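You operate a simulated robot arm through the tools that you are given. There is no shell and no other tool. Be economical: measure what you need, move in short steps, check, and stop when the job is done.

You run a simulated two-armed robot. Do the job below in one go: nothing can be reset, and whatever is moved stays where it is left.

TASK
Pick up the tube that says "GRADE 1" from the oil bench top with one hand, pass it to the other hand and put it on the lower tray of the blue trolley. Fetch the brass tray from the top of the dark drum and set it on the ledge top. Take the coil card that says "C-213" from the top of the welding table and leave it on the third shelf from the bottom of the blue rack. Fetch the steel strip from the shelf of the press table and set it on the green mat. The order is free. Set down upright: coil card.

Only the result counts: the job must be done as asked and must still hold three seconds after the hand-in. Knocking over, shifting, dropping, spilling or breaking anything else fails it.

THE ROBOT
Two 7-joint arms with two-finger grippers on one trunk, on a base that drives. Base frame: it is fixed to the floor where the robot stands at the start and does not move with it; the origin is under the middle of the robot, x ahead of it, y to its left, z up. Readings come in m, degrees, newtons and seconds.
The left shoulder is at the start at [0.078, 0.151, 0.963], the right one opposite. With the tool pointing down near the work surface each hand reaches from about 0.1 to 0.64 m from the robot's upright axis, wherever it stands, measured 20 degrees to its own side. Places, roughly: blue grease tube, red grease tube [0.5, -0.5, 1]; brass tray [-8.5, -0.75, 0.75]; coil card [-0.75, -6.5, 1]; green mat (24x20 cm) [-0.08, 7.12, 0.84]; ledge top (138x19 cm) [-7.9, -2.86, 0.96]; lower tray of the blue trolley [0.7, -1.3, 0.3]; steel strip [-0.75, 8, 0.25]; third shelf of the blue rack [1.2, -6.5, 1.1]. Payload 2.54 kg a hand.
The TCP of each hand is the grasp point between the finger pads, 0.03 m short of the fingertips. In the tool frame z runs along the fingers and y along their closing line. Largest opening 0.116 m; the body of the gripper starts 0.095 m behind the TCP.
Orientation is that of the tool frame in the base frame, as a unit quaternion [w, x, y, z]. With the fingers straight down and closing along the base's y, the tool's x points along the base's -x, its y along +y and its z along -z.

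THE INTERFACE
- The arms move only by the tool drive_tool. It takes "left_targets", "right_targets" or both (then of equal length, played together; a hand with none holds still); each is text: rows parted by semicolons, each of 7 numbers parted by spaces: the finger opening in m, from 0 to 0.116, then the shift along the tool's x, y, z in units of 25 mm (1.0 is 25 mm), then the turn, a rotation vector about the tool's x, y, z in units of 4 degrees (1.0 is 4 degrees). In form: gripper tx ty tz ax ay az; .... A call has 1 to 10 rows; each row shifts and turns the commanded pose from where the row before left it, along the tool's axes as they then stand. A call with a number of a shift or a turn outside -1 to 1 is refused whole. Rows are played at 5 a second. More than 0.05 m and 8.6 degrees between two rows, or a gripper value outside its range, and nothing of the call is played. A pose out of reach is approached as far as the arm can. The call stops where the force on the tool passes 40 N (or 10 N more than at its start, if that is more) or the arm is blocked; 0.2 s more then pass. Each finger travels about 0.072 m/s and halts on what it meets, pressing with about 37 N; the grip force reading is that of the motor and also rises with nothing between the fingers. The clock runs only during rows and for 0.2 s after the last one: add rows that do not move to give the fingers time. The reply holds the time, the measured pose of the TCP, the force on the tool along the base axes, the opening and the grip force, in the units named above and with some noise, with the torque about the TCP (base axes, N m) and any sound that the robot's microphone picked up.
- Cameras (640 x 400 px; columns grow to the right, rows downward): "scene" is now at [0.1431, -0.0636, 1.1387]; the picture's right is [-0.58, -0.82, 0.00], its down [-0.08, 0.05, -1.00] and it looks along [0.81, -0.57, -0.09] (base axes); focal length 214 px, centre (320, 200). "left" rides on the left gripper at [0.069, 0.015, -0.122] in its tool frame; the picture's right is [-0.22, 0.98, 0.00], its down [-0.83, -0.18, -0.53] and it looks along [-0.52, -0.11, 0.85] (tool axes); focal length 251 px, centre (320, 200). "right" rides on the right gripper at [0.069, -0.015, -0.122] in its tool frame; the picture's right is [0.21, 0.98, 0.00], its down [-0.83, 0.18, -0.53] and it looks along [-0.52, 0.11, 0.85] (tool axes); focal length 251 px, centre (320, 200). There is no depth. A picture from a camera that has moved, and an enlarged one, comes with that camera's place and axes in the base frame and with its lens. The place of the scene camera against the robot may be out by one fixed shift of up to 0.018 m in any direction.
- camera(camera): a new picture of that camera. No time passes.
- lift_body(by): slides the trunk up (or, below 0, down) by that many m; the arms and the scene camera ride with it, the base frame stays. It gives what a move gives, with no picture.
- steer(legs): drives the robot by 1 to 6 legs, each [ahead, left, turn to the left] in m, m and degrees, along the robot's own axes; the way and the turn of a leg run together, so that a leg with both is an arc; at most 1.5 m and 180 degrees a leg. The arms and the cameras ride along, it lands a little off, and it stops where it bumps. It gives what a move gives.
- aim_head(pan, tilt): turns the head with the scene camera to pan (to the left, within 80 degrees either way) and tilt (down, from -29 to 69), counted from straight ahead of the robot. It gives what a move gives.
- inspect(camera, box): a new picture of the part [left, top, right, bottom] of that camera's present view, enlarged. No time passes.
- close_job(): hands the job in; it is judged then, once.

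Go step by step. Nothing tells you exact positions but the pictures and the camera data: compare them with the known pose of the tool, close in by small moves and look again before you grip or let go. The budget is 165 turns and 118 pictures, counting those below and the enlarged ones. Unless the task says otherwise, let go and move clear before handing in.

The tools are called as name(argument=value, ...) on one line, values as JSON. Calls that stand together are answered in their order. drive_tool: Moves the arms, as the interface text tells. Its arguments: {"type":"object","properties":{"left_targets":{"type":"string"},"right_targets":{"type":"string"}},"required":[]} The other tools are called the same way: lift_body (by) slides the trunk up or down; steer (legs) drives the base; aim_head (pan, tilt) turns the head that bears the scene camera; camera (camera) takes a picture; inspect (camera, box) takes an enlarged picture of a part of a camera's view; close_job () hands the job in.

At the start:

```text
clock: 0.0
left_tool_pos: [0.4047, -0.0502, 1.1713]
left_ee_rot: [0.0, -0.001, 1.0, -0.001]
left_ft_force: [0.0, -0.9, 0.2]
left_ft_torque: [-0.02, 0.0, 0.0]
left_finger_gap: 0.1161
left_gripper_force: 0.1
right_tool_pos: [0.3565, -0.548, 1.1708]
right_ee_rot: [0.0, 0.0, 1.0, -0.001]
right_ft_force: [-0.6, 0.1, -0.3]
right_ft_torque: [0.03, 0.0, -0.02]
right_finger_gap: 0.1159
right_gripper_force: 0.0
trunk travel left (down, up): [-0.2, 0.089]
robot x, y, heading: [-0.0018, 0.0007, -0.1]
head pan, tilt: [-35.2, 5.3]
```

scene: 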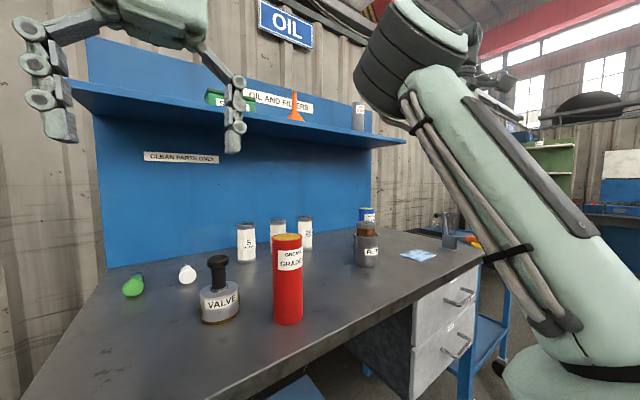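
right: 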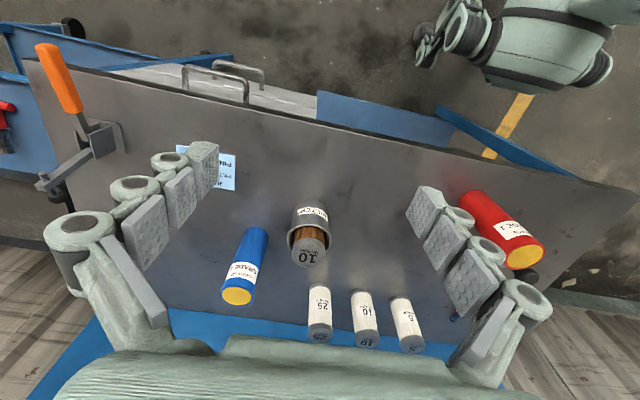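
left: 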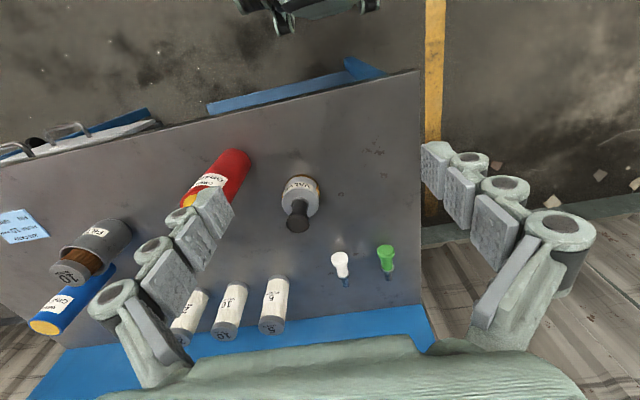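

I see a red tube and a blue tube on the oil bench, both with GRADE labels. I'll read the labels first.

inspect(camera="scene", box=[240, 190, 400, 330])

inspect(camera="right", box=[200, 180, 360, 320])

inspect(camera="right", box=[430, 170, 590, 290])

```text
2.86 times, centred on (320, 260) of scene
camera zoom: at [0.1431, -0.0636, 1.1387], right [-0.58, -0.82, 0.0], down [-0.08, 0.05, -1.0], along [0.81, -0.57, -0.09], focal length 613 px, centre (320, 29)
```

zoom: 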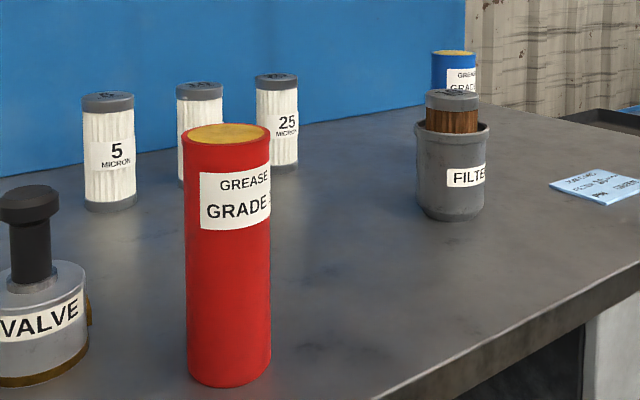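

```text
2.86 times, centred on (280, 250) of right
camera zoom: at [0.2873, -0.5621, 1.2919], right [-0.22, 0.98, 0.0], down [0.83, 0.18, 0.53], along [0.52, 0.11, -0.85], focal length 718 px, centre (434, 57)
```

zoom: 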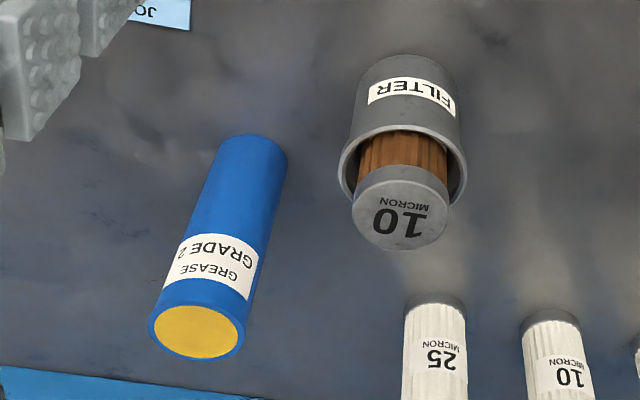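

```text
3.33 times, centred on (510, 230) of right
camera zoom: at [0.2873, -0.5621, 1.2919], right [-0.22, 0.98, 0.0], down [0.83, 0.18, 0.53], along [0.52, 0.11, -0.85], focal length 838 px, centre (-313, 100)
```

zoom: 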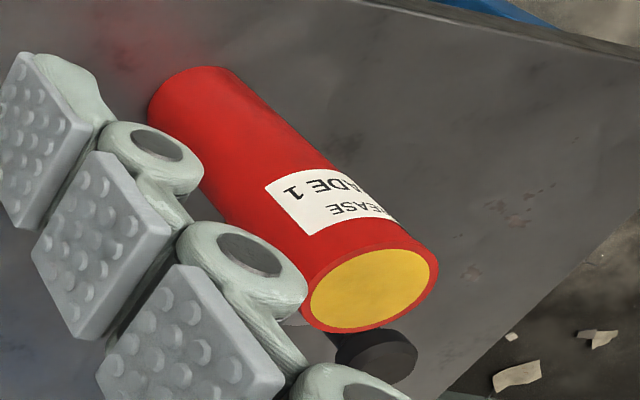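

The red tube is GRADE 1, with its top near [0.473, -0.227, 1.037]. Next I'll look at the trolley on the right.

aim_head(pan=-75, tilt=25)

camera(camera="scene")

```text
clock: 1.1
left_tool_pos: [0.4042, -0.0501, 1.1705]
left_ee_rot: [0.0, -0.001, 1.0, 0.0]
left_ft_force: [0.5, 0.1, 0.5]
left_ft_torque: [0.04, -0.03, 0.02]
left_finger_gap: 0.1164
left_gripper_force: 0.1
right_tool_pos: [0.3567, -0.5478, 1.1711]
right_ee_rot: [0.0, -0.001, 1.0, -0.002]
right_ft_force: [-0.1, 0.1, 0.4]
right_ft_torque: [-0.01, 0.0, 0.06]
right_finger_gap: 0.1161
right_gripper_force: 0.0
trunk travel left (down, up): [-0.2, 0.089]
robot x, y, heading: [0.0012, -0.0008, -0.1]
head pan, tilt: [-75.0, 25.0]
```

```text
111 pictures are left
camera scene: at [0.0919, -0.0995, 1.1068], right [-0.97, -0.26, 0.0], down [-0.11, 0.41, -0.91], along [0.24, -0.88, -0.42], focal length 214 px, centre (320, 200)
```

scene: 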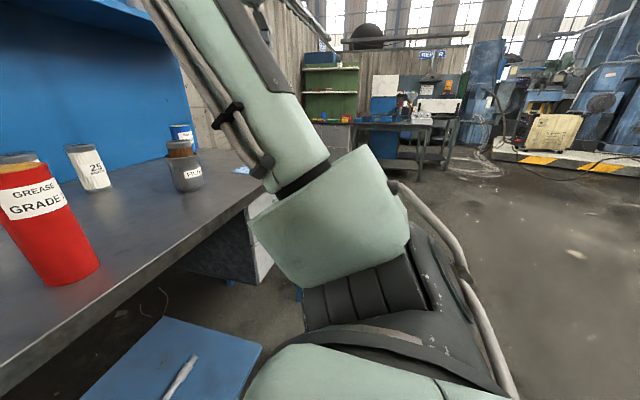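

The arm hides the trolley for now. I'll bring the right hand over the red tube and move the left hand out of the way.

drive_tool(right_targets="0.1 -0.4 1 0 0 0 0;0.1 -0.4 1 0 0 0 0;0.1 -0.4 1 0 0 0 0;0.1 -0.4 1 0 0 0 0;0.1 -0.4 1 0 0 0 0;0.1 -0.4 1 0 0 0 0;0.1 -0.4 1 0 0 0 0;0.1 -0.4 1 0 0 0 0;0.1 -0.4 1 0 0 0 0;0.1 -0.4 1 0 0 0 0", left_targets="0.1 0 1 0 0 0 0;0.1 0 1 0 0 0 0;0.1 0 1 0 0 0 0;0.1 0 1 0 0 0 0;0.1 0 1 0 0 0 0;0.1 0 1 0 0 0 0;0.1 0 1 0 0 0 0;0.1 0 1 0 0 0 0;0.1 0 0 0 0 0 0;0.1 0 0 0 0 0 0")

camera(camera="right")

camera(camera="scene")

```text
clock: 3.3
left_tool_pos: [0.4048, 0.1476, 1.1709]
left_ee_rot: [0.001, 0.0, 1.0, 0.001]
left_ft_force: [0.0, -1.0, 0.0]
left_ft_torque: [0.15, 0.02, -0.03]
left_finger_gap: 0.1
left_gripper_force: 0.1
right_tool_pos: [0.4578, -0.3015, 1.1681]
right_ee_rot: [0.0, 0.0, 1.0, 0.0]
right_ft_force: [0.5, -0.6, -0.6]
right_ft_torque: [0.12, 0.02, 0.04]
right_finger_gap: 0.1002
right_gripper_force: 0.1
trunk travel left (down, up): [-0.2, 0.089]
robot x, y, heading: [0.0027, -0.0024, -0.1]
head pan, tilt: [-75.0, 25.0]
```

```text
110 pictures are left
camera right: at [0.3885, -0.3154, 1.2906], right [-0.21, 0.98, 0.0], down [0.83, 0.18, 0.53], along [0.52, 0.11, -0.85], focal length 251 px, centre (320, 200)
```

right: 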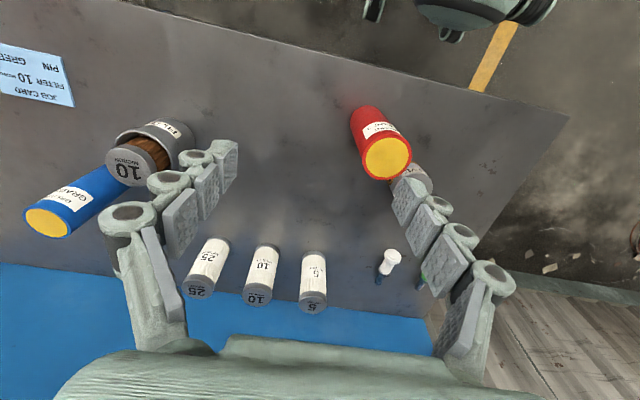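

```text
109 pictures are left
camera scene: at [0.0969, -0.0995, 1.1402], right [-0.95, -0.31, 0.0], down [-0.02, 0.07, -1.0], along [0.31, -0.95, -0.08], focal length 214 px, centre (320, 200)
```

scene: 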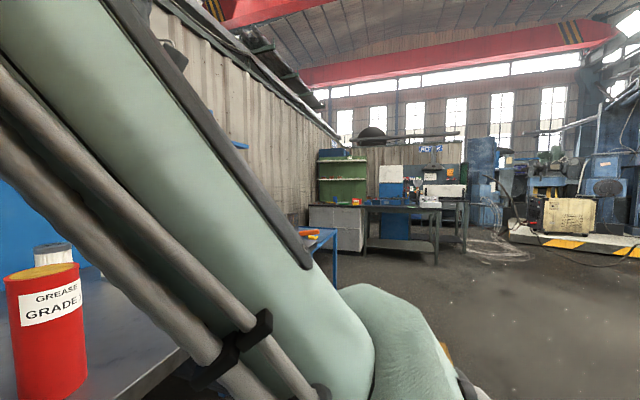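

The tube's position is confirmed at (0.475, -0.226) with its top at about 1.038. I'll centre over it and descend.

drive_tool(right_targets="0.1 -0.23 1 0 0 0 0;0.1 -0.23 1 0 0 0 0;0.1 -0.23 1 0 0 0 0;0.1 0 0 1 0 0 0;0.1 0 0 1 0 0 0;0.1 0 0 1 0 0 0;0.1 0 0 1 0 0 0;0.1 0 0 0 0 0 0")

camera(camera="right")

```text
clock: 5.1
left_tool_pos: [0.4038, 0.1493, 1.1707]
left_ee_rot: [0.0, -0.001, 1.0, 0.0]
left_ft_force: [0.4, 0.9, 0.6]
left_ft_torque: [-0.01, 0.0, 0.03]
left_finger_gap: 0.1001
left_gripper_force: 0.1
right_tool_pos: [0.4807, -0.2378, 1.0768]
right_ee_rot: [-0.001, 0.001, 1.0, 0.001]
right_ft_force: [-0.3, -0.4, -0.1]
right_ft_torque: [-0.02, 0.01, -0.02]
right_finger_gap: 0.0998
right_gripper_force: 0.0
right hand out of reach, approached as far as the arm can: row 6, 7
trunk travel left (down, up): [-0.2, 0.089]
robot x, y, heading: [0.0028, 0.0002, -0.1]
head pan, tilt: [-75.0, 25.0]
```

```text
108 pictures are left
camera right: at [0.4113, -0.2526, 1.1979], right [-0.22, 0.98, 0.0], down [0.83, 0.18, 0.54], along [0.52, 0.12, -0.84], focal length 251 px, centre (320, 200)
```

right: 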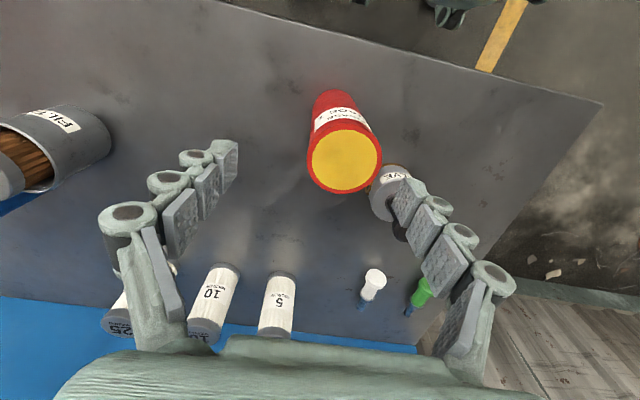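

The right arm reports its reach limit at this height. I'll re-centre slightly, then lower the trunk, since the arms ride with it.

drive_tool(right_targets="0.1 0 0 -0.5 0 0 0;0.1 0.1 0.15 0 0 0 0;0.1 0 0 0 0 0 0")

```text
clock: 5.9
left_tool_pos: [0.4042, 0.1502, 1.1709]
left_ee_rot: [-0.001, -0.001, 1.0, 0.0]
left_ft_force: [0.0, 0.0, 0.7]
left_ft_torque: [-0.02, 0.02, 0.01]
left_finger_gap: 0.0998
left_gripper_force: 0.1
right_tool_pos: [0.4781, -0.2346, 1.0879]
right_ee_rot: [-0.001, 0.001, 1.0, 0.003]
right_ft_force: [-0.1, -0.3, 0.3]
right_ft_torque: [0.0, -0.02, 0.01]
right_finger_gap: 0.1
right_gripper_force: 0.1
trunk travel left (down, up): [-0.2, 0.089]
robot x, y, heading: [0.0017, 0.0019, -0.1]
head pan, tilt: [-75.0, 25.0]
```

drive_tool(right_targets="0.1 0.1 0.42 0 0 0 0;0.1 0 0 0 0 0 0")

lift_body(by=-0.05)

camera(camera="right")

```text
clock: 6.5
left_tool_pos: [0.4045, 0.149, 1.1705]
left_ee_rot: [0.0, -0.001, 1.0, 0.0]
left_ft_force: [0.8, -0.2, 0.0]
left_ft_torque: [-0.02, 0.06, -0.01]
left_finger_gap: 0.1001
left_gripper_force: 0.0
right_tool_pos: [0.4796, -0.2318, 1.0936]
right_ee_rot: [0.0, 0.0, 1.0, 0.004]
right_ft_force: [-0.8, -0.8, -0.9]
right_ft_torque: [-0.01, 0.0, 0.02]
right_finger_gap: 0.1
right_gripper_force: 0.1
right hand out of reach, approached as far as the arm can: row 1
trunk travel left (down, up): [-0.2, 0.089]
robot x, y, heading: [-0.0001, -0.0019, -0.0]
head pan, tilt: [-75.0, 25.0]
```

```text
clock: 7.4
left_tool_pos: [0.4046, 0.1487, 1.1208]
left_ee_rot: [-0.001, -0.002, 1.0, -0.001]
left_ft_force: [0.2, 0.4, -0.4]
left_ft_torque: [0.02, 0.0, -0.03]
left_finger_gap: 0.1002
left_gripper_force: 0.0
right_tool_pos: [0.4801, -0.2323, 1.0428]
right_ee_rot: [0.0, 0.0, 1.0, 0.002]
right_ft_force: [-0.7, 0.6, -1.1]
right_ft_torque: [0.03, -0.01, 0.02]
right_finger_gap: 0.1001
right_gripper_force: 0.0
trunk travel left (down, up): [-0.15, 0.139]
robot x, y, heading: [-0.0037, -0.002, -0.2]
head pan, tilt: [-75.0, 25.0]
```

```text
107 pictures are left
camera right: at [0.4098, -0.2466, 1.1647], right [-0.21, 0.98, 0.01], down [0.83, 0.18, 0.54], along [0.52, 0.12, -0.84], focal length 251 px, centre (320, 200)
```

right: 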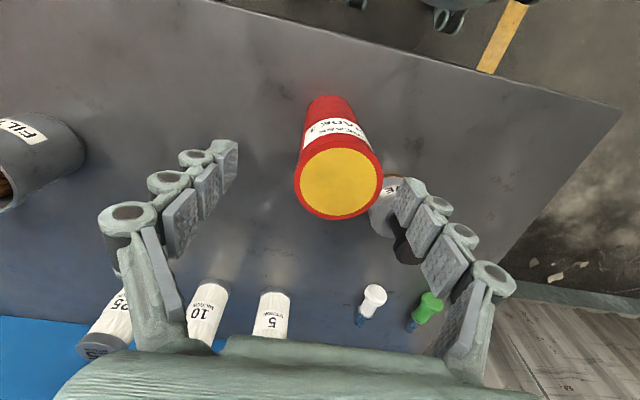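

steer(legs=[[0, 0.011, 0]])

lift_body(by=-0.035)

camera(camera="right")

```text
clock: 8.2
left_tool_pos: [0.4032, 0.1609, 1.1223]
left_ee_rot: [0.0, -0.001, 1.0, -0.001]
left_ft_force: [-0.5, -0.7, 0.2]
left_ft_torque: [-0.01, 0.01, -0.01]
left_finger_gap: 0.1001
left_gripper_force: 0.1
right_tool_pos: [0.4803, -0.2201, 1.042]
right_ee_rot: [0.0, 0.001, 1.0, 0.003]
right_ft_force: [0.3, 0.3, -0.3]
right_ft_torque: [-0.03, 0.03, 0.05]
right_finger_gap: 0.1002
right_gripper_force: 0.0
trunk travel left (down, up): [-0.15, 0.139]
robot x, y, heading: [0.0002, 0.0167, -0.2]
head pan, tilt: [-75.0, 25.0]
```

```text
clock: 9.0
left_tool_pos: [0.404, 0.1603, 1.0855]
left_ee_rot: [0.0, -0.001, 1.0, 0.0]
left_ft_force: [0.1, 0.7, -0.7]
left_ft_torque: [-0.01, 0.03, -0.02]
left_finger_gap: 0.1001
left_gripper_force: 0.0
right_tool_pos: [0.4793, -0.2221, 1.0076]
right_ee_rot: [-0.001, 0.001, 1.0, 0.006]
right_ft_force: [-0.3, 0.2, 0.7]
right_ft_torque: [0.01, 0.01, 0.0]
right_finger_gap: 0.0998
right_gripper_force: 0.2
trunk travel left (down, up): [-0.115, 0.174]
robot x, y, heading: [0.0026, 0.0138, 0.0]
head pan, tilt: [-75.0, 25.0]
```

```text
106 pictures are left
camera right: at [0.41, -0.2373, 1.1291], right [-0.21, 0.98, 0.01], down [0.83, 0.17, 0.53], along [0.52, 0.12, -0.84], focal length 251 px, centre (320, 200)
```

right: 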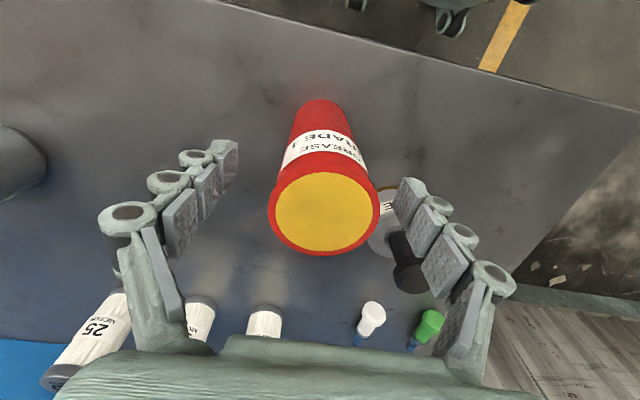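

The tube sits between the fingers with the TCP about 3 cm below its top. I'll close the gripper.

drive_tool(right_targets="0.04 0 0 0 0 0 0;0.04 0 0 0 0 0 0;0.04 0 0 0 0 0 0;0.04 0 0 0 0 0 0;0.04 0 0 0 0 0 0")

lift_body(by=0.15)

camera(camera="right")

```text
clock: 10.2
left_tool_pos: [0.4051, 0.16, 1.0857]
left_ee_rot: [0.0, 0.0, 1.0, -0.001]
left_ft_force: [-0.9, -0.7, -0.1]
left_ft_torque: [0.03, 0.01, 0.0]
left_finger_gap: 0.0999
left_gripper_force: 0.0
right_tool_pos: [0.4803, -0.2221, 1.0078]
right_ee_rot: [0.0, 0.001, 1.0, 0.004]
right_ft_force: [0.2, 0.7, 0.2]
right_ft_torque: [0.03, 0.01, 0.04]
right_finger_gap: 0.0522
right_gripper_force: 37.2
trunk travel left (down, up): [-0.115, 0.174]
robot x, y, heading: [-0.0001, 0.0106, -0.1]
head pan, tilt: [-75.0, 25.0]
```

```text
clock: 11.9
left_tool_pos: [0.4049, 0.1594, 1.2353]
left_ee_rot: [0.0, -0.001, 1.0, 0.0]
left_ft_force: [-0.2, -0.9, -0.2]
left_ft_torque: [-0.01, 0.0, 0.0]
left_finger_gap: 0.1
left_gripper_force: 0.0
right_tool_pos: [0.4789, -0.2214, 1.1577]
right_ee_rot: [0.0, 0.0, 1.0, 0.004]
right_ft_force: [0.4, 0.7, -4.8]
right_ft_torque: [0.04, 0.05, 0.0]
right_finger_gap: 0.0519
right_gripper_force: 36.8
trunk travel left (down, up): [-0.265, 0.024]
robot x, y, heading: [0.0016, 0.0096, -0.1]
head pan, tilt: [-75.0, 25.0]
```

```text
105 pictures are left
camera right: at [0.4105, -0.2369, 1.2789], right [-0.21, 0.98, 0.01], down [0.83, 0.18, 0.53], along [0.52, 0.12, -0.84], focal length 251 px, centre (320, 200)
```

right: 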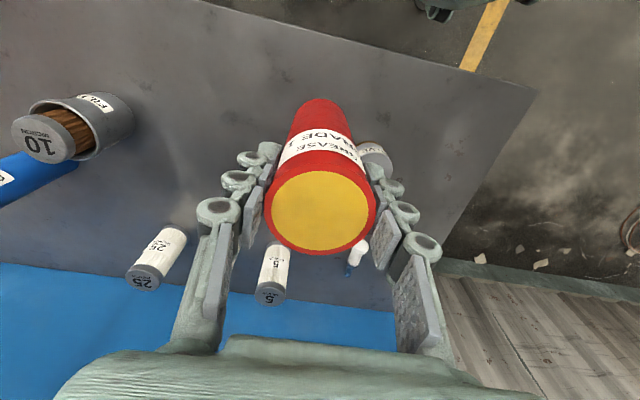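

The tube is held and lifted clear. I'll back away from the bench for the handover and aim the head forward.

steer(legs=[[-0.5, 0, 0]])

aim_head(pan=-45, tilt=20)

camera(camera="scene")

```text
clock: 14.9
left_tool_pos: [-0.1043, 0.1605, 1.2354]
left_ee_rot: [0.0, 0.0, 1.0, -0.002]
left_ft_force: [-0.7, -0.1, -0.1]
left_ft_torque: [0.0, 0.0, 0.01]
left_finger_gap: 0.1001
left_gripper_force: 0.1
right_tool_pos: [-0.0282, -0.2223, 1.1574]
right_ee_rot: [-0.001, 0.0, 1.0, 0.004]
right_ft_force: [-1.6, -0.2, -4.1]
right_ft_torque: [0.03, 0.02, 0.0]
right_finger_gap: 0.0519
right_gripper_force: 36.9
trunk travel left (down, up): [-0.265, 0.024]
robot x, y, heading: [-0.5057, 0.0145, 0.2]
head pan, tilt: [-75.0, 25.0]
```

```text
clock: 15.8
left_tool_pos: [-0.1037, 0.161, 1.2349]
left_ee_rot: [0.0, 0.0, 1.0, -0.001]
left_ft_force: [-0.4, -0.4, 0.3]
left_ft_torque: [0.02, 0.02, 0.02]
left_finger_gap: 0.1001
left_gripper_force: 0.1
right_tool_pos: [-0.0265, -0.2223, 1.156]
right_ee_rot: [-0.002, 0.0, 1.0, 0.005]
right_ft_force: [-0.3, 0.9, -4.6]
right_ft_torque: [-0.02, -0.02, -0.02]
right_finger_gap: 0.0519
right_gripper_force: 37.1
trunk travel left (down, up): [-0.265, 0.024]
robot x, y, heading: [-0.5047, 0.0111, 0.2]
head pan, tilt: [-45.0, 20.0]
```

```text
104 pictures are left
camera scene: at [-0.3754, -0.0642, 1.2104], right [-0.71, -0.7, 0.0], down [-0.01, 0.01, -1.0], along [0.7, -0.71, -0.02], focal length 214 px, centre (320, 200)
```

scene: 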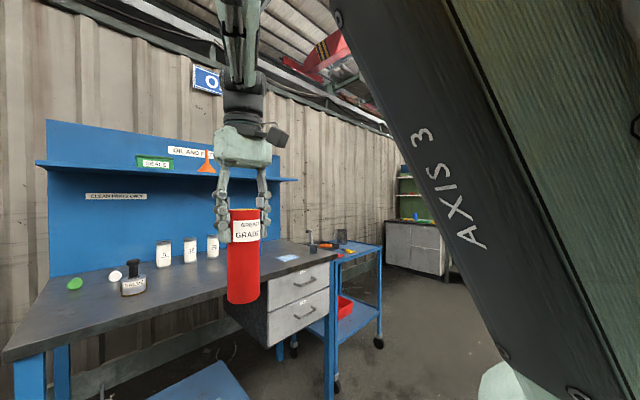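

The trolley is in view at the bench's right end, with good side access to its lower tray. Now I'll swing the left hand to horizontal, pointing forward-right, for the handover below the right grip.

drive_tool(left_targets="0.1 0 0 0 0.4 -0.965 0.4;0.1 0 0 0 0.4 -0.965 0.4;0.1 0 0 0 0.4 -0.965 0.4;0.1 0 0 0 0.4 -0.965 0.4;0.1 0 0 0 0.4 -0.965 0.4;0.1 0 0 0 0.4 -0.965 0.4;0.1 0 0 0 0.4 -0.965 0.4;0.1 0 0 0 0.4 -0.965 0.4;0.1 0 0 0 0.4 -0.965 0.4;0.1 0 0 0 0.4 -0.965 0.4")

drive_tool(left_targets="0.1 0 0 0 0.4 -0.965 0.4;0.1 0 0 0 0.4 -0.965 0.4;0.1 0 0 0 0.4 -0.965 0.4;0.1 0 0 0 0.4 -0.965 0.4;0.1 0 0 0 0.4 -0.965 0.4;0.1 0 0 0 0.4 -0.965 0.4;0.1 0 0 0 0.4 -0.965 0.4;0.1 0 0 0 0.4 -0.965 0.4;0.1 0 0 0 0.4 -0.965 0.4;0.1 0 0 0 0.4 -0.965 0.4")

drive_tool(left_targets="0.1 0 0 0 0.4 -0.965 0.4;0.1 0 0 0 0.4 -0.965 0.4;0.1 0 0 0 0 0 0")

```text
clock: 18.1
left_tool_pos: [-0.1022, 0.1603, 1.2358]
left_ee_rot: [0.33, 0.134, 0.925, -0.136]
left_ft_force: [-0.7, 0.3, 0.4]
left_ft_torque: [0.01, 0.0, 0.01]
left_finger_gap: 0.0999
left_gripper_force: 0.1
right_tool_pos: [-0.0269, -0.2205, 1.1567]
right_ee_rot: [-0.001, 0.0, 1.0, 0.005]
right_ft_force: [0.0, 0.5, -3.9]
right_ft_torque: [-0.01, 0.01, 0.01]
right_finger_gap: 0.0517
right_gripper_force: 36.6
trunk travel left (down, up): [-0.265, 0.024]
robot x, y, heading: [-0.5065, 0.0106, 0.1]
head pan, tilt: [-45.0, 20.0]
```

```text
clock: 20.2
left_tool_pos: [-0.1039, 0.1604, 1.2349]
left_ee_rot: [0.608, 0.251, 0.71, -0.252]
left_ft_force: [0.5, 0.9, 0.0]
left_ft_torque: [-0.01, -0.01, 0.02]
left_finger_gap: 0.1
left_gripper_force: 0.0
right_tool_pos: [-0.0262, -0.2204, 1.1568]
right_ee_rot: [-0.001, -0.001, 1.0, 0.004]
right_ft_force: [0.4, -0.1, -3.4]
right_ft_torque: [0.01, 0.02, 0.0]
right_finger_gap: 0.0519
right_gripper_force: 37.3
trunk travel left (down, up): [-0.265, 0.024]
robot x, y, heading: [-0.5112, 0.0113, -0.2]
head pan, tilt: [-45.0, 20.0]
```

```text
clock: 21.1
left_tool_pos: [-0.1036, 0.16, 1.2363]
left_ee_rot: [0.654, 0.27, 0.653, -0.271]
left_ft_force: [-0.5, -0.2, -0.4]
left_ft_torque: [-0.01, -0.01, -0.04]
left_finger_gap: 0.1
left_gripper_force: 0.1
right_tool_pos: [-0.027, -0.2217, 1.1572]
right_ee_rot: [-0.002, 0.001, 1.0, 0.005]
right_ft_force: [0.3, 0.1, -3.8]
right_ft_torque: [-0.01, 0.01, 0.0]
right_finger_gap: 0.0518
right_gripper_force: 37.4
trunk travel left (down, up): [-0.265, 0.024]
robot x, y, heading: [-0.5017, 0.0105, 0.4]
head pan, tilt: [-45.0, 20.0]
```

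drive_tool(left_targets="0.1 0.738 -0.957 0.907 0 0 0;0.1 0.738 -0.957 0.907 0 0 0;0.1 0.738 -0.957 0.907 0 0 0;0.1 0.738 -0.957 0.907 0 0 0;0.1 0.738 -0.957 0.907 0 0 0;0.1 0.738 -0.957 0.907 0 0 0;0.1 0.738 -0.957 0.907 0 0 0;0.1 0.738 -0.957 0.907 0 0 0;0.1 0.738 -0.957 0.907 0 0 0;0.1 0 0 0 0 0 0")

camera(camera="left")

camera(camera="scene")

```text
clock: 23.2
left_tool_pos: [-0.075, -0.1358, 1.1028]
left_ee_rot: [0.653, 0.27, 0.654, -0.271]
left_ft_force: [-0.5, 0.7, -1.0]
left_ft_torque: [-0.01, 0.0, 0.01]
left_finger_gap: 0.0998
left_gripper_force: 0.0
left hand out of reach, approached as far as the arm can: row 2, 3, 4, 5
right_tool_pos: [-0.0252, -0.2211, 1.1564]
right_ee_rot: [-0.002, 0.0, 1.0, 0.005]
right_ft_force: [0.3, -0.4, -4.3]
right_ft_torque: [0.0, 0.05, -0.03]
right_finger_gap: 0.0516
right_gripper_force: 37.1
trunk travel left (down, up): [-0.265, 0.024]
robot x, y, heading: [-0.5107, 0.0101, 0.0]
head pan, tilt: [-45.0, 20.0]
```

```text
103 pictures are left
camera left: at [-0.1519, -0.039, 1.034], right [0.69, 0.69, 0.21], down [-0.51, 0.25, 0.83], along [0.52, -0.68, 0.52], focal length 251 px, centre (320, 200)
```

left: 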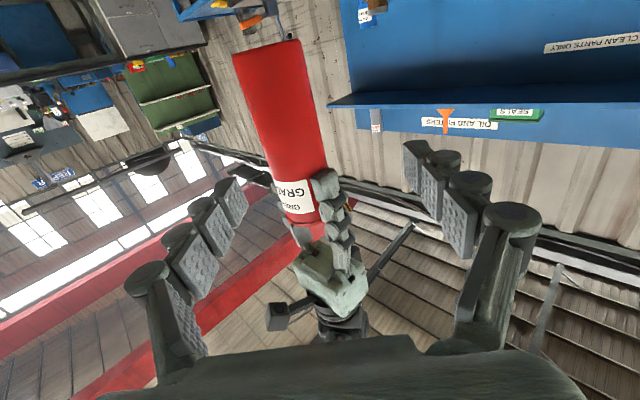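

```text
102 pictures are left
camera scene: at [-0.3731, -0.0624, 1.2096], right [-0.69, -0.72, 0.0], down [-0.02, 0.02, -1.0], along [0.72, -0.69, -0.03], focal length 214 px, centre (320, 200)
```

scene: 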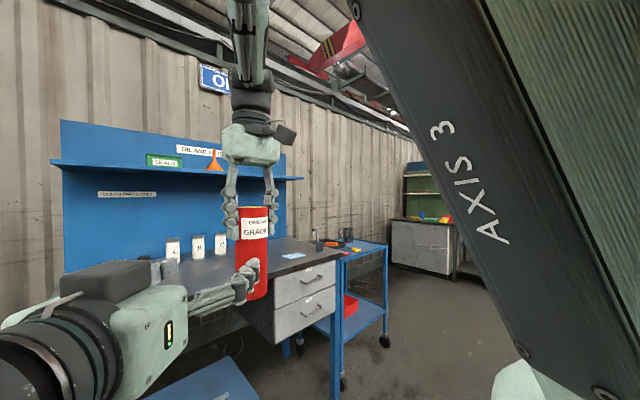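

The left hand is just short of the tube and slightly off to one side. I'll align it first, then advance.

drive_tool(left_targets="0.1 0.65 -0.5 0 0 0 0;0.1 0.65 -0.5 0 0 0 0;0.1 0 0 0 0 0 0")

camera(camera="left")

```text
clock: 24.1
left_tool_pos: [-0.076, -0.1365, 1.1034]
left_ee_rot: [0.653, 0.269, 0.654, -0.27]
left_ft_force: [0.9, 0.3, -0.3]
left_ft_torque: [-0.02, -0.01, -0.01]
left_finger_gap: 0.0999
left_gripper_force: 0.1
left hand out of reach, approached as far as the arm can: row 1, 2
right_tool_pos: [-0.0267, -0.2218, 1.1566]
right_ee_rot: [-0.002, 0.0, 1.0, 0.004]
right_ft_force: [-0.2, 0.6, -3.3]
right_ft_torque: [-0.03, -0.02, -0.02]
right_finger_gap: 0.052
right_gripper_force: 37.0
trunk travel left (down, up): [-0.265, 0.024]
robot x, y, heading: [-0.5069, 0.0133, 0.1]
head pan, tilt: [-45.0, 20.0]
```

```text
101 pictures are left
camera left: at [-0.1523, -0.039, 1.0344], right [0.69, 0.69, 0.21], down [-0.51, 0.25, 0.83], along [0.52, -0.68, 0.52], focal length 251 px, centre (320, 200)
```

left: 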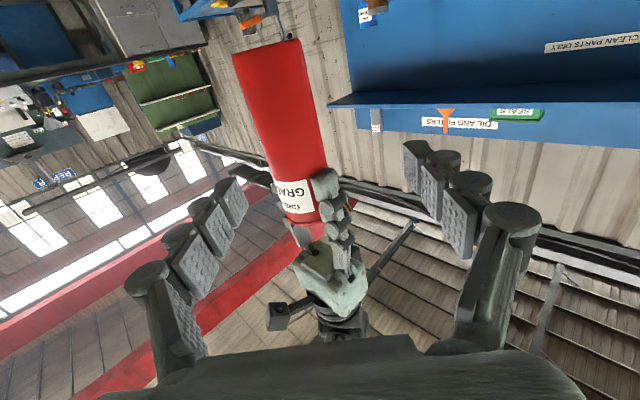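

The left arm is at a limit there, so I'll bring the tube to it with the right hand. I'll align it first.

drive_tool(right_targets="0.04 0 0 -0.6 0 0 0;0.04 0 0 -0.6 0 0 0;0.04 -0.36 0.36 0 0 0 0;0.04 -0.36 0.36 0 0 0 0;0.04 0.5 0.5 0 0 0 0;0.04 0.5 0.5 0 0 0 0;0.04 0 0 0 0 0 0")

camera(camera="left")

```text
clock: 25.6
left_tool_pos: [-0.0765, -0.1362, 1.1043]
left_ee_rot: [0.653, 0.269, 0.654, -0.271]
left_ft_force: [-0.1, 0.8, 0.0]
left_ft_torque: [0.03, -0.02, -0.01]
left_finger_gap: 0.0998
left_gripper_force: 0.1
right_tool_pos: [-0.0224, -0.1945, 1.191]
right_ee_rot: [-0.003, 0.001, 1.0, 0.007]
right_ft_force: [-1.0, -0.6, -4.5]
right_ft_torque: [-0.02, 0.04, 0.02]
right_finger_gap: 0.0516
right_gripper_force: 37.0
right hand out of reach, approached as far as the arm can: row 5, 6
trunk travel left (down, up): [-0.265, 0.024]
robot x, y, heading: [-0.5062, 0.0072, -0.1]
head pan, tilt: [-45.0, 20.0]
```

```text
100 pictures are left
camera left: at [-0.1524, -0.0389, 1.0345], right [0.69, 0.69, 0.21], down [-0.51, 0.25, 0.83], along [0.52, -0.68, 0.52], focal length 251 px, centre (320, 200)
```

left: 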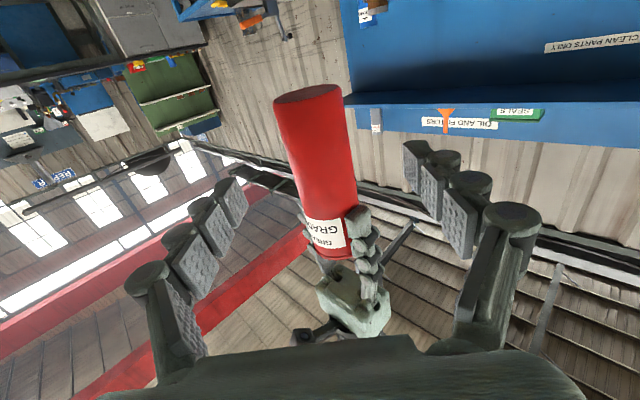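

Laterally aligned; the tube is about 8 cm ahead of the left TCP. I'll advance the left hand.

drive_tool(left_targets="0.1 0 0 0.8 0 0 0;0.1 0 0 0.8 0 0 0;0.1 0 0 0.8 0 0 0;0.1 0 0 0.7 0 0 0;0.1 0 0 0 0 0 0")

camera(camera="left")

```text
clock: 26.9
left_tool_pos: [-0.0162, -0.1549, 1.11]
left_ee_rot: [0.652, 0.271, 0.654, -0.271]
left_ft_force: [-8.9, 0.5, -0.1]
left_ft_torque: [0.08, -0.04, -0.44]
left_finger_gap: 0.1076
left_gripper_force: 6.1
left hand out of reach, approached as far as the arm can: row 2, 3, 4
right_tool_pos: [-0.0219, -0.1943, 1.1932]
right_ee_rot: [-0.001, 0.001, 1.0, 0.007]
right_ft_force: [8.9, -0.6, -4.2]
right_ft_torque: [-0.1, -0.69, 0.08]
right_finger_gap: 0.052
right_gripper_force: 36.8
trunk travel left (down, up): [-0.265, 0.024]
robot x, y, heading: [-0.509, 0.0107, 0.3]
head pan, tilt: [-45.0, 20.0]
```

```text
99 pictures are left
camera left: at [-0.0925, -0.0585, 1.0408], right [0.69, 0.69, 0.21], down [-0.5, 0.25, 0.83], along [0.52, -0.68, 0.52], focal length 251 px, centre (320, 200)
```

left: 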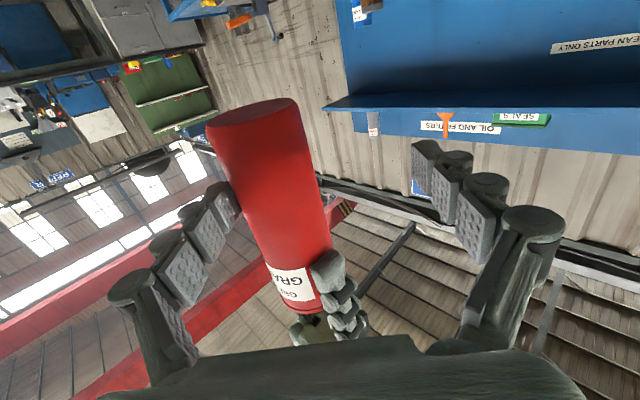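

The left hand's sideways limit makes one finger brush the tube. I'll back off slightly, yaw the hand 20° more towards the right, then advance.

drive_tool(left_targets="0.116 -0.1 -0.5 -0.8 0 0 0;0.116 0 0 0 1 0 0;0.116 0 0 0 1 0 0;0.116 0 0 0 1 0 0;0.116 0 0 0 1 0 0;0.116 0 0 0 1 0 0;0.116 0 0 0 0 0 0")

camera(camera="left")

```text
clock: 28.4
left_tool_pos: [-0.0388, -0.1512, 1.1136]
left_ee_rot: [0.596, 0.38, 0.596, -0.38]
left_ft_force: [-0.3, -0.5, 0.1]
left_ft_torque: [0.0, -0.03, 0.04]
left_finger_gap: 0.116
left_gripper_force: 0.2
right_tool_pos: [-0.0231, -0.1949, 1.1925]
right_ee_rot: [-0.002, 0.0, 1.0, 0.006]
right_ft_force: [0.0, 0.0, -3.4]
right_ft_torque: [-0.01, -0.02, 0.02]
right_finger_gap: 0.0518
right_gripper_force: 37.4
trunk travel left (down, up): [-0.265, 0.024]
robot x, y, heading: [-0.5082, 0.0152, 0.1]
head pan, tilt: [-45.0, 20.0]
```

```text
98 pictures are left
camera left: at [-0.0771, -0.0333, 1.0431], right [0.88, 0.41, 0.21], down [-0.39, 0.41, 0.83], along [0.25, -0.81, 0.52], focal length 251 px, centre (320, 200)
```

left: 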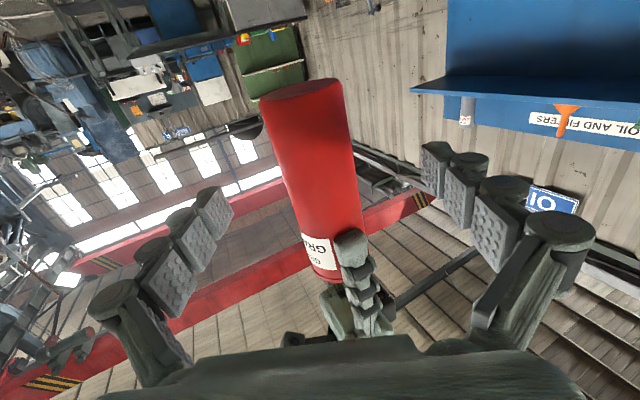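

Well centred now. I'll advance 4.5 cm and close.

drive_tool(left_targets="0.116 0.15 0 0.6 0 0 0;0.116 0.15 0 0.6 0 0 0;0.116 0 0 0.5 0 0 0;0.116 0 0 0 0 0 0")

```text
clock: 29.4
left_tool_pos: [-0.0217, -0.1881, 1.1052]
left_ee_rot: [0.596, 0.38, 0.596, -0.381]
left_ft_force: [-0.7, 0.4, -0.8]
left_ft_torque: [0.02, -0.02, -0.03]
left_finger_gap: 0.1157
left_gripper_force: 0.0
right_tool_pos: [-0.0232, -0.1934, 1.1915]
right_ee_rot: [-0.002, 0.001, 1.0, 0.005]
right_ft_force: [-0.2, -0.3, -3.8]
right_ft_torque: [0.05, 0.02, 0.0]
right_finger_gap: 0.0518
right_gripper_force: 36.8
trunk travel left (down, up): [-0.265, 0.024]
robot x, y, heading: [-0.5083, 0.0093, -0.0]
head pan, tilt: [-45.0, 20.0]
```

drive_tool(left_targets="0.04 0 0 0 0 0 0;0.04 0 0 0 0 0 0;0.04 0 0 0 0 0 0;0.04 0 0 0 0 0 0;0.04 0 0 0 0 0 0;0.04 0 0 0 0 0 0")

camera(camera="left")

```text
clock: 30.9
left_tool_pos: [-0.0224, -0.1889, 1.1054]
left_ee_rot: [0.596, 0.381, 0.595, -0.381]
left_ft_force: [-16.6, -1.8, 0.3]
left_ft_torque: [0.04, -0.47, -0.07]
left_finger_gap: 0.0509
left_gripper_force: 36.7
right_tool_pos: [-0.0216, -0.1928, 1.1931]
right_ee_rot: [0.0, -0.001, 1.0, 0.006]
right_ft_force: [17.2, 1.8, -2.0]
right_ft_torque: [0.15, -1.02, 0.0]
right_finger_gap: 0.0517
right_gripper_force: 37.1
trunk travel left (down, up): [-0.265, 0.024]
robot x, y, heading: [-0.5027, 0.0135, 0.2]
head pan, tilt: [-45.0, 20.0]
```

```text
97 pictures are left
camera left: at [-0.0607, -0.0715, 1.0357], right [0.89, 0.41, 0.21], down [-0.39, 0.41, 0.83], along [0.25, -0.81, 0.52], focal length 251 px, centre (320, 200)
```

left: 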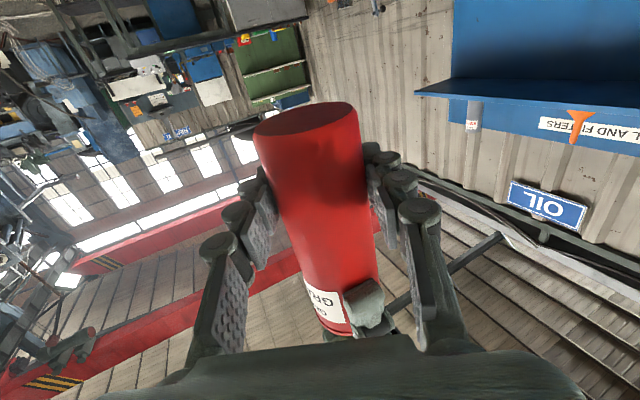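

Both hands hold the tube. I'll open the right and raise it clear.

drive_tool(right_targets="0.1 0 0 0 0 0 0;0.1 0 0 0 0 0 0;0.1 0 0 0 0 0 0;0.1 0 0 0 0 0 0;0.1 0 0 -0.8 0 0 0;0.1 0 0 -0.8 0 0 0;0.1 0 0 -0.8 0 0 0;0.1 0 -0.5 -0.8 0 0 0;0.1 0 -1 0 0 0 0;0.1 0 -1 0 0 0 0", left_targets="0.04 0 0 0 0 0 0;0.04 0 0 0 0 0 0;0.04 0 0 0 0 0 0;0.04 0 0 0 0 0 0;0.04 0 0 0 0 0 0;0.04 0 0 0 0 0 0;0.04 0 0 0 0 0 0;0.04 0 0 0 0 0 0;0.04 0 0 0 0 0 0;0.04 0 0 0 0 0 0")

camera(camera="scene")

```text
clock: 33.0
left_tool_pos: [-0.0214, -0.1893, 1.1046]
left_ee_rot: [0.597, 0.38, 0.597, -0.379]
left_ft_force: [-0.5, 0.3, 0.5]
left_ft_torque: [0.03, 0.01, 0.04]
left_finger_gap: 0.0506
left_gripper_force: 36.8
right_tool_pos: [-0.0207, -0.2571, 1.2739]
right_ee_rot: [0.0, 0.0, 1.0, 0.005]
right_ft_force: [-0.5, -0.8, 0.4]
right_ft_torque: [0.01, -0.03, -0.02]
right_finger_gap: 0.1
right_gripper_force: 0.2
trunk travel left (down, up): [-0.265, 0.024]
robot x, y, heading: [-0.5069, 0.0149, 0.3]
head pan, tilt: [-45.0, 20.0]
```

```text
96 pictures are left
camera scene: at [-0.3733, -0.0663, 1.1797], right [-0.71, -0.71, 0.0], down [-0.24, 0.24, -0.94], along [0.66, -0.66, -0.34], focal length 214 px, centre (320, 200)
```

scene: 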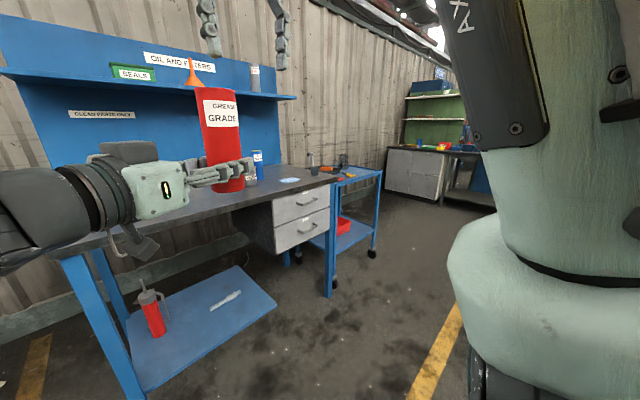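

The left hand has the tube, and the trolley's open front edge is at about x=0.45, y from -1.05 to -1.6. I'll drive sideways to face it.

steer(legs=[[0, -1.35, 0]])

aim_head(pan=0, tilt=30)

camera(camera="scene")

```text
clock: 46.2
left_tool_pos: [-0.0189, -1.5322, 1.1045]
left_ee_rot: [0.597, 0.379, 0.597, -0.379]
left_ft_force: [-0.7, 0.7, 0.2]
left_ft_torque: [0.0, 0.03, 0.03]
left_finger_gap: 0.0504
left_gripper_force: 36.9
right_tool_pos: [-0.0205, -1.6002, 1.2738]
right_ee_rot: [-0.001, -0.001, 1.0, 0.005]
right_ft_force: [-0.4, 0.5, 0.3]
right_ft_torque: [-0.01, 0.0, -0.02]
right_finger_gap: 0.0999
right_gripper_force: 0.0
trunk travel left (down, up): [-0.265, 0.024]
robot x, y, heading: [-0.5044, -1.3328, 0.0]
head pan, tilt: [-45.0, 20.0]
```

```text
clock: 47.3
left_tool_pos: [-0.018, -1.5316, 1.1057]
left_ee_rot: [0.597, 0.379, 0.597, -0.379]
left_ft_force: [0.5, 0.3, 0.2]
left_ft_torque: [0.04, 0.0, -0.03]
left_finger_gap: 0.0503
left_gripper_force: 37.0
right_tool_pos: [-0.019, -1.5999, 1.2725]
right_ee_rot: [-0.001, 0.0, 1.0, 0.006]
right_ft_force: [-0.3, 0.4, -1.0]
right_ft_torque: [-0.01, 0.01, 0.01]
right_finger_gap: 0.0995
right_gripper_force: 0.0
trunk travel left (down, up): [-0.265, 0.024]
robot x, y, heading: [-0.5081, -1.3328, 0.2]
head pan, tilt: [0.0, 30.0]
```

```text
95 pictures are left
camera scene: at [-0.3507, -1.3757, 1.1753], right [-0.35, -0.94, 0.0], down [-0.36, 0.13, -0.92], along [0.86, -0.32, -0.39], focal length 214 px, centre (320, 200)
```

scene: 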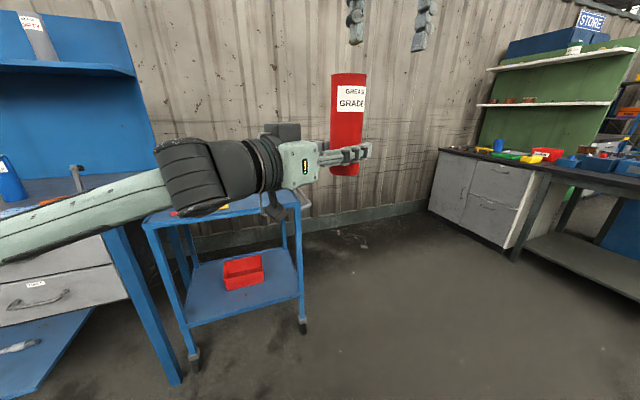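

The lower tray has a red bin; the strip in front of it around (0.53, -1.33) is free. The left grip is only about 3 cm above the tube's bottom, too low for the tray rim. I'll briefly hold the top with the right hand and shift the left grip upward.

drive_tool(right_targets="0.1 -0.05 0.86 0 0 0 0;0.1 0 0.86 0 0 0 0;0.1 0 0.86 0 0 0 0;0.1 0 0 0.65 0 0 0;0.1 0 0 0.65 0 0 0;0.1 0 0 0.65 0 0 0;0.1 0 0 0.65 0 0 0;0.1 0 0 0 0 0 0")

camera(camera="right")

inspect(camera="scene", box=[0, 100, 480, 400])

```text
clock: 49.3
left_tool_pos: [-0.0198, -1.5339, 1.0952]
left_ee_rot: [0.59, 0.38, 0.603, -0.378]
left_ft_force: [0.9, -5.7, -10.9]
left_ft_torque: [0.5, 0.15, -0.12]
left_finger_gap: 0.0501
left_gripper_force: 36.9
right_tool_pos: [-0.0156, -1.5722, 1.2002]
right_ee_rot: [-0.008, 0.017, 0.997, 0.069]
right_ft_force: [-0.4, 5.5, 11.5]
right_ft_torque: [0.61, -0.04, 0.08]
right_finger_gap: 0.1129
right_gripper_force: 8.9
trunk travel left (down, up): [-0.265, 0.024]
robot x, y, heading: [-0.505, -1.3316, -0.0]
head pan, tilt: [0.0, 30.0]
stopped in row 8 (right hand): the arm was blocked; the commanded pose is now the measured one
```

```text
94 pictures are left
camera right: at [-0.0833, -1.5999, 1.3207], right [-0.18, 0.97, 0.14], down [0.84, 0.08, 0.54], along [0.51, 0.21, -0.83], focal length 251 px, centre (320, 200)
```

right: 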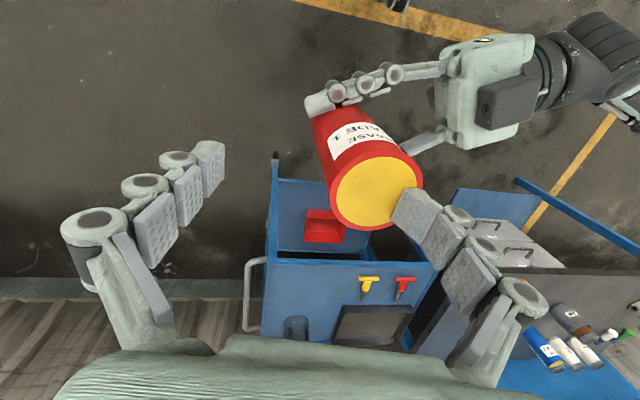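

```text
1.33 times, centred on (240, 250) of scene
camera zoom: at [-0.3485, -1.373, 1.1911], right [-0.32, -0.95, 0.0], down [-0.21, 0.07, -0.97], along [0.92, -0.31, -0.22], focal length 286 px, centre (427, 133)
```

zoom: 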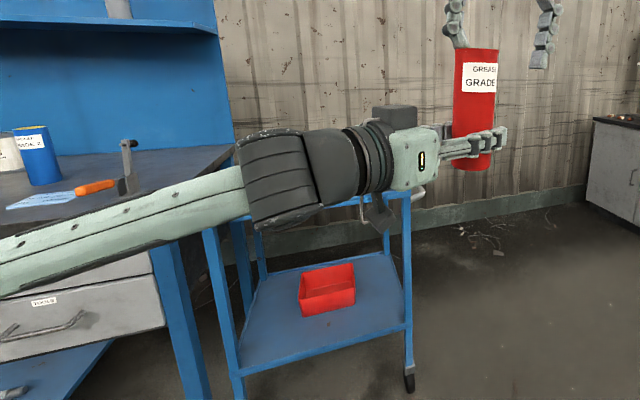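

The right finger came down on the tube rim because the right hand hadn't reached far enough left. I'll raise it and re-aim before descending.

drive_tool(right_targets="0.1 0 0 -0.8 0 0 0;0.1 0 0 -0.8 0 0 0;0.1 0 0 -0.8 0 0 0;0.1 0 0 0 0 0 0")

```text
clock: 50.3
left_tool_pos: [-0.0203, -1.5337, 1.1019]
left_ee_rot: [0.594, 0.38, 0.599, -0.379]
left_ft_force: [0.6, 0.0, -0.4]
left_ft_torque: [0.02, 0.04, -0.02]
left_finger_gap: 0.05
left_gripper_force: 36.6
right_tool_pos: [-0.0146, -1.5791, 1.2625]
right_ee_rot: [-0.006, 0.018, 0.998, 0.065]
right_ft_force: [-0.3, 0.1, -0.6]
right_ft_torque: [-0.02, -0.01, -0.05]
right_finger_gap: 0.1
right_gripper_force: 0.0
trunk travel left (down, up): [-0.265, 0.024]
robot x, y, heading: [-0.506, -1.3346, -0.2]
head pan, tilt: [0.0, 30.0]
```

drive_tool(right_targets="0.1 0 0 0 0.94 0 0;0.1 0 0 0 0.94 0 0;0.1 0.1 0.55 0 0 0 0;0.1 0 0.55 0 0 0 0;0.1 0 0.55 0 0 0 0;0.1 0 0 0 0 0 0")

camera(camera="right")

```text
clock: 51.9
left_tool_pos: [-0.0191, -1.5318, 1.0989]
left_ee_rot: [0.593, 0.381, 0.6, -0.379]
left_ft_force: [0.5, -0.1, -0.5]
left_ft_torque: [0.0, 0.0, -0.01]
left_finger_gap: 0.0501
left_gripper_force: 36.9
right_tool_pos: [-0.0099, -1.5665, 1.2535]
right_ee_rot: [-0.018, 0.03, 0.999, 0.039]
right_ft_force: [0.9, 0.2, 0.1]
right_ft_torque: [0.04, 0.02, 0.02]
right_finger_gap: 0.0999
right_gripper_force: 0.0
trunk travel left (down, up): [-0.265, 0.024]
robot x, y, heading: [-0.504, -1.3321, 0.1]
head pan, tilt: [0.0, 30.0]
stopped in row 6 (right hand): the arm was blocked; the commanded pose is now the measured one
```

```text
92 pictures are left
camera right: at [-0.0765, -1.5849, 1.377], right [-0.15, 0.98, 0.08], down [0.85, 0.09, 0.51], along [0.5, 0.15, -0.85], focal length 251 px, centre (320, 200)
```

right: 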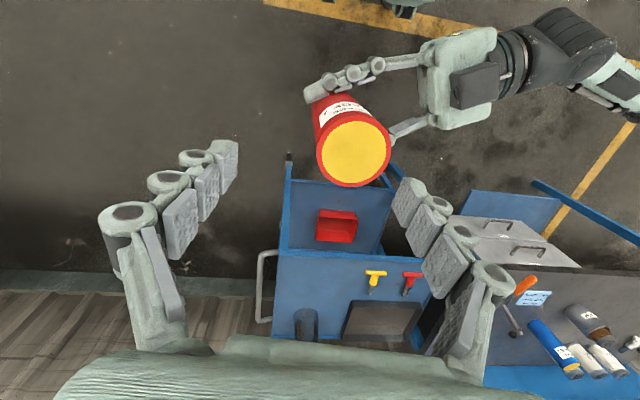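

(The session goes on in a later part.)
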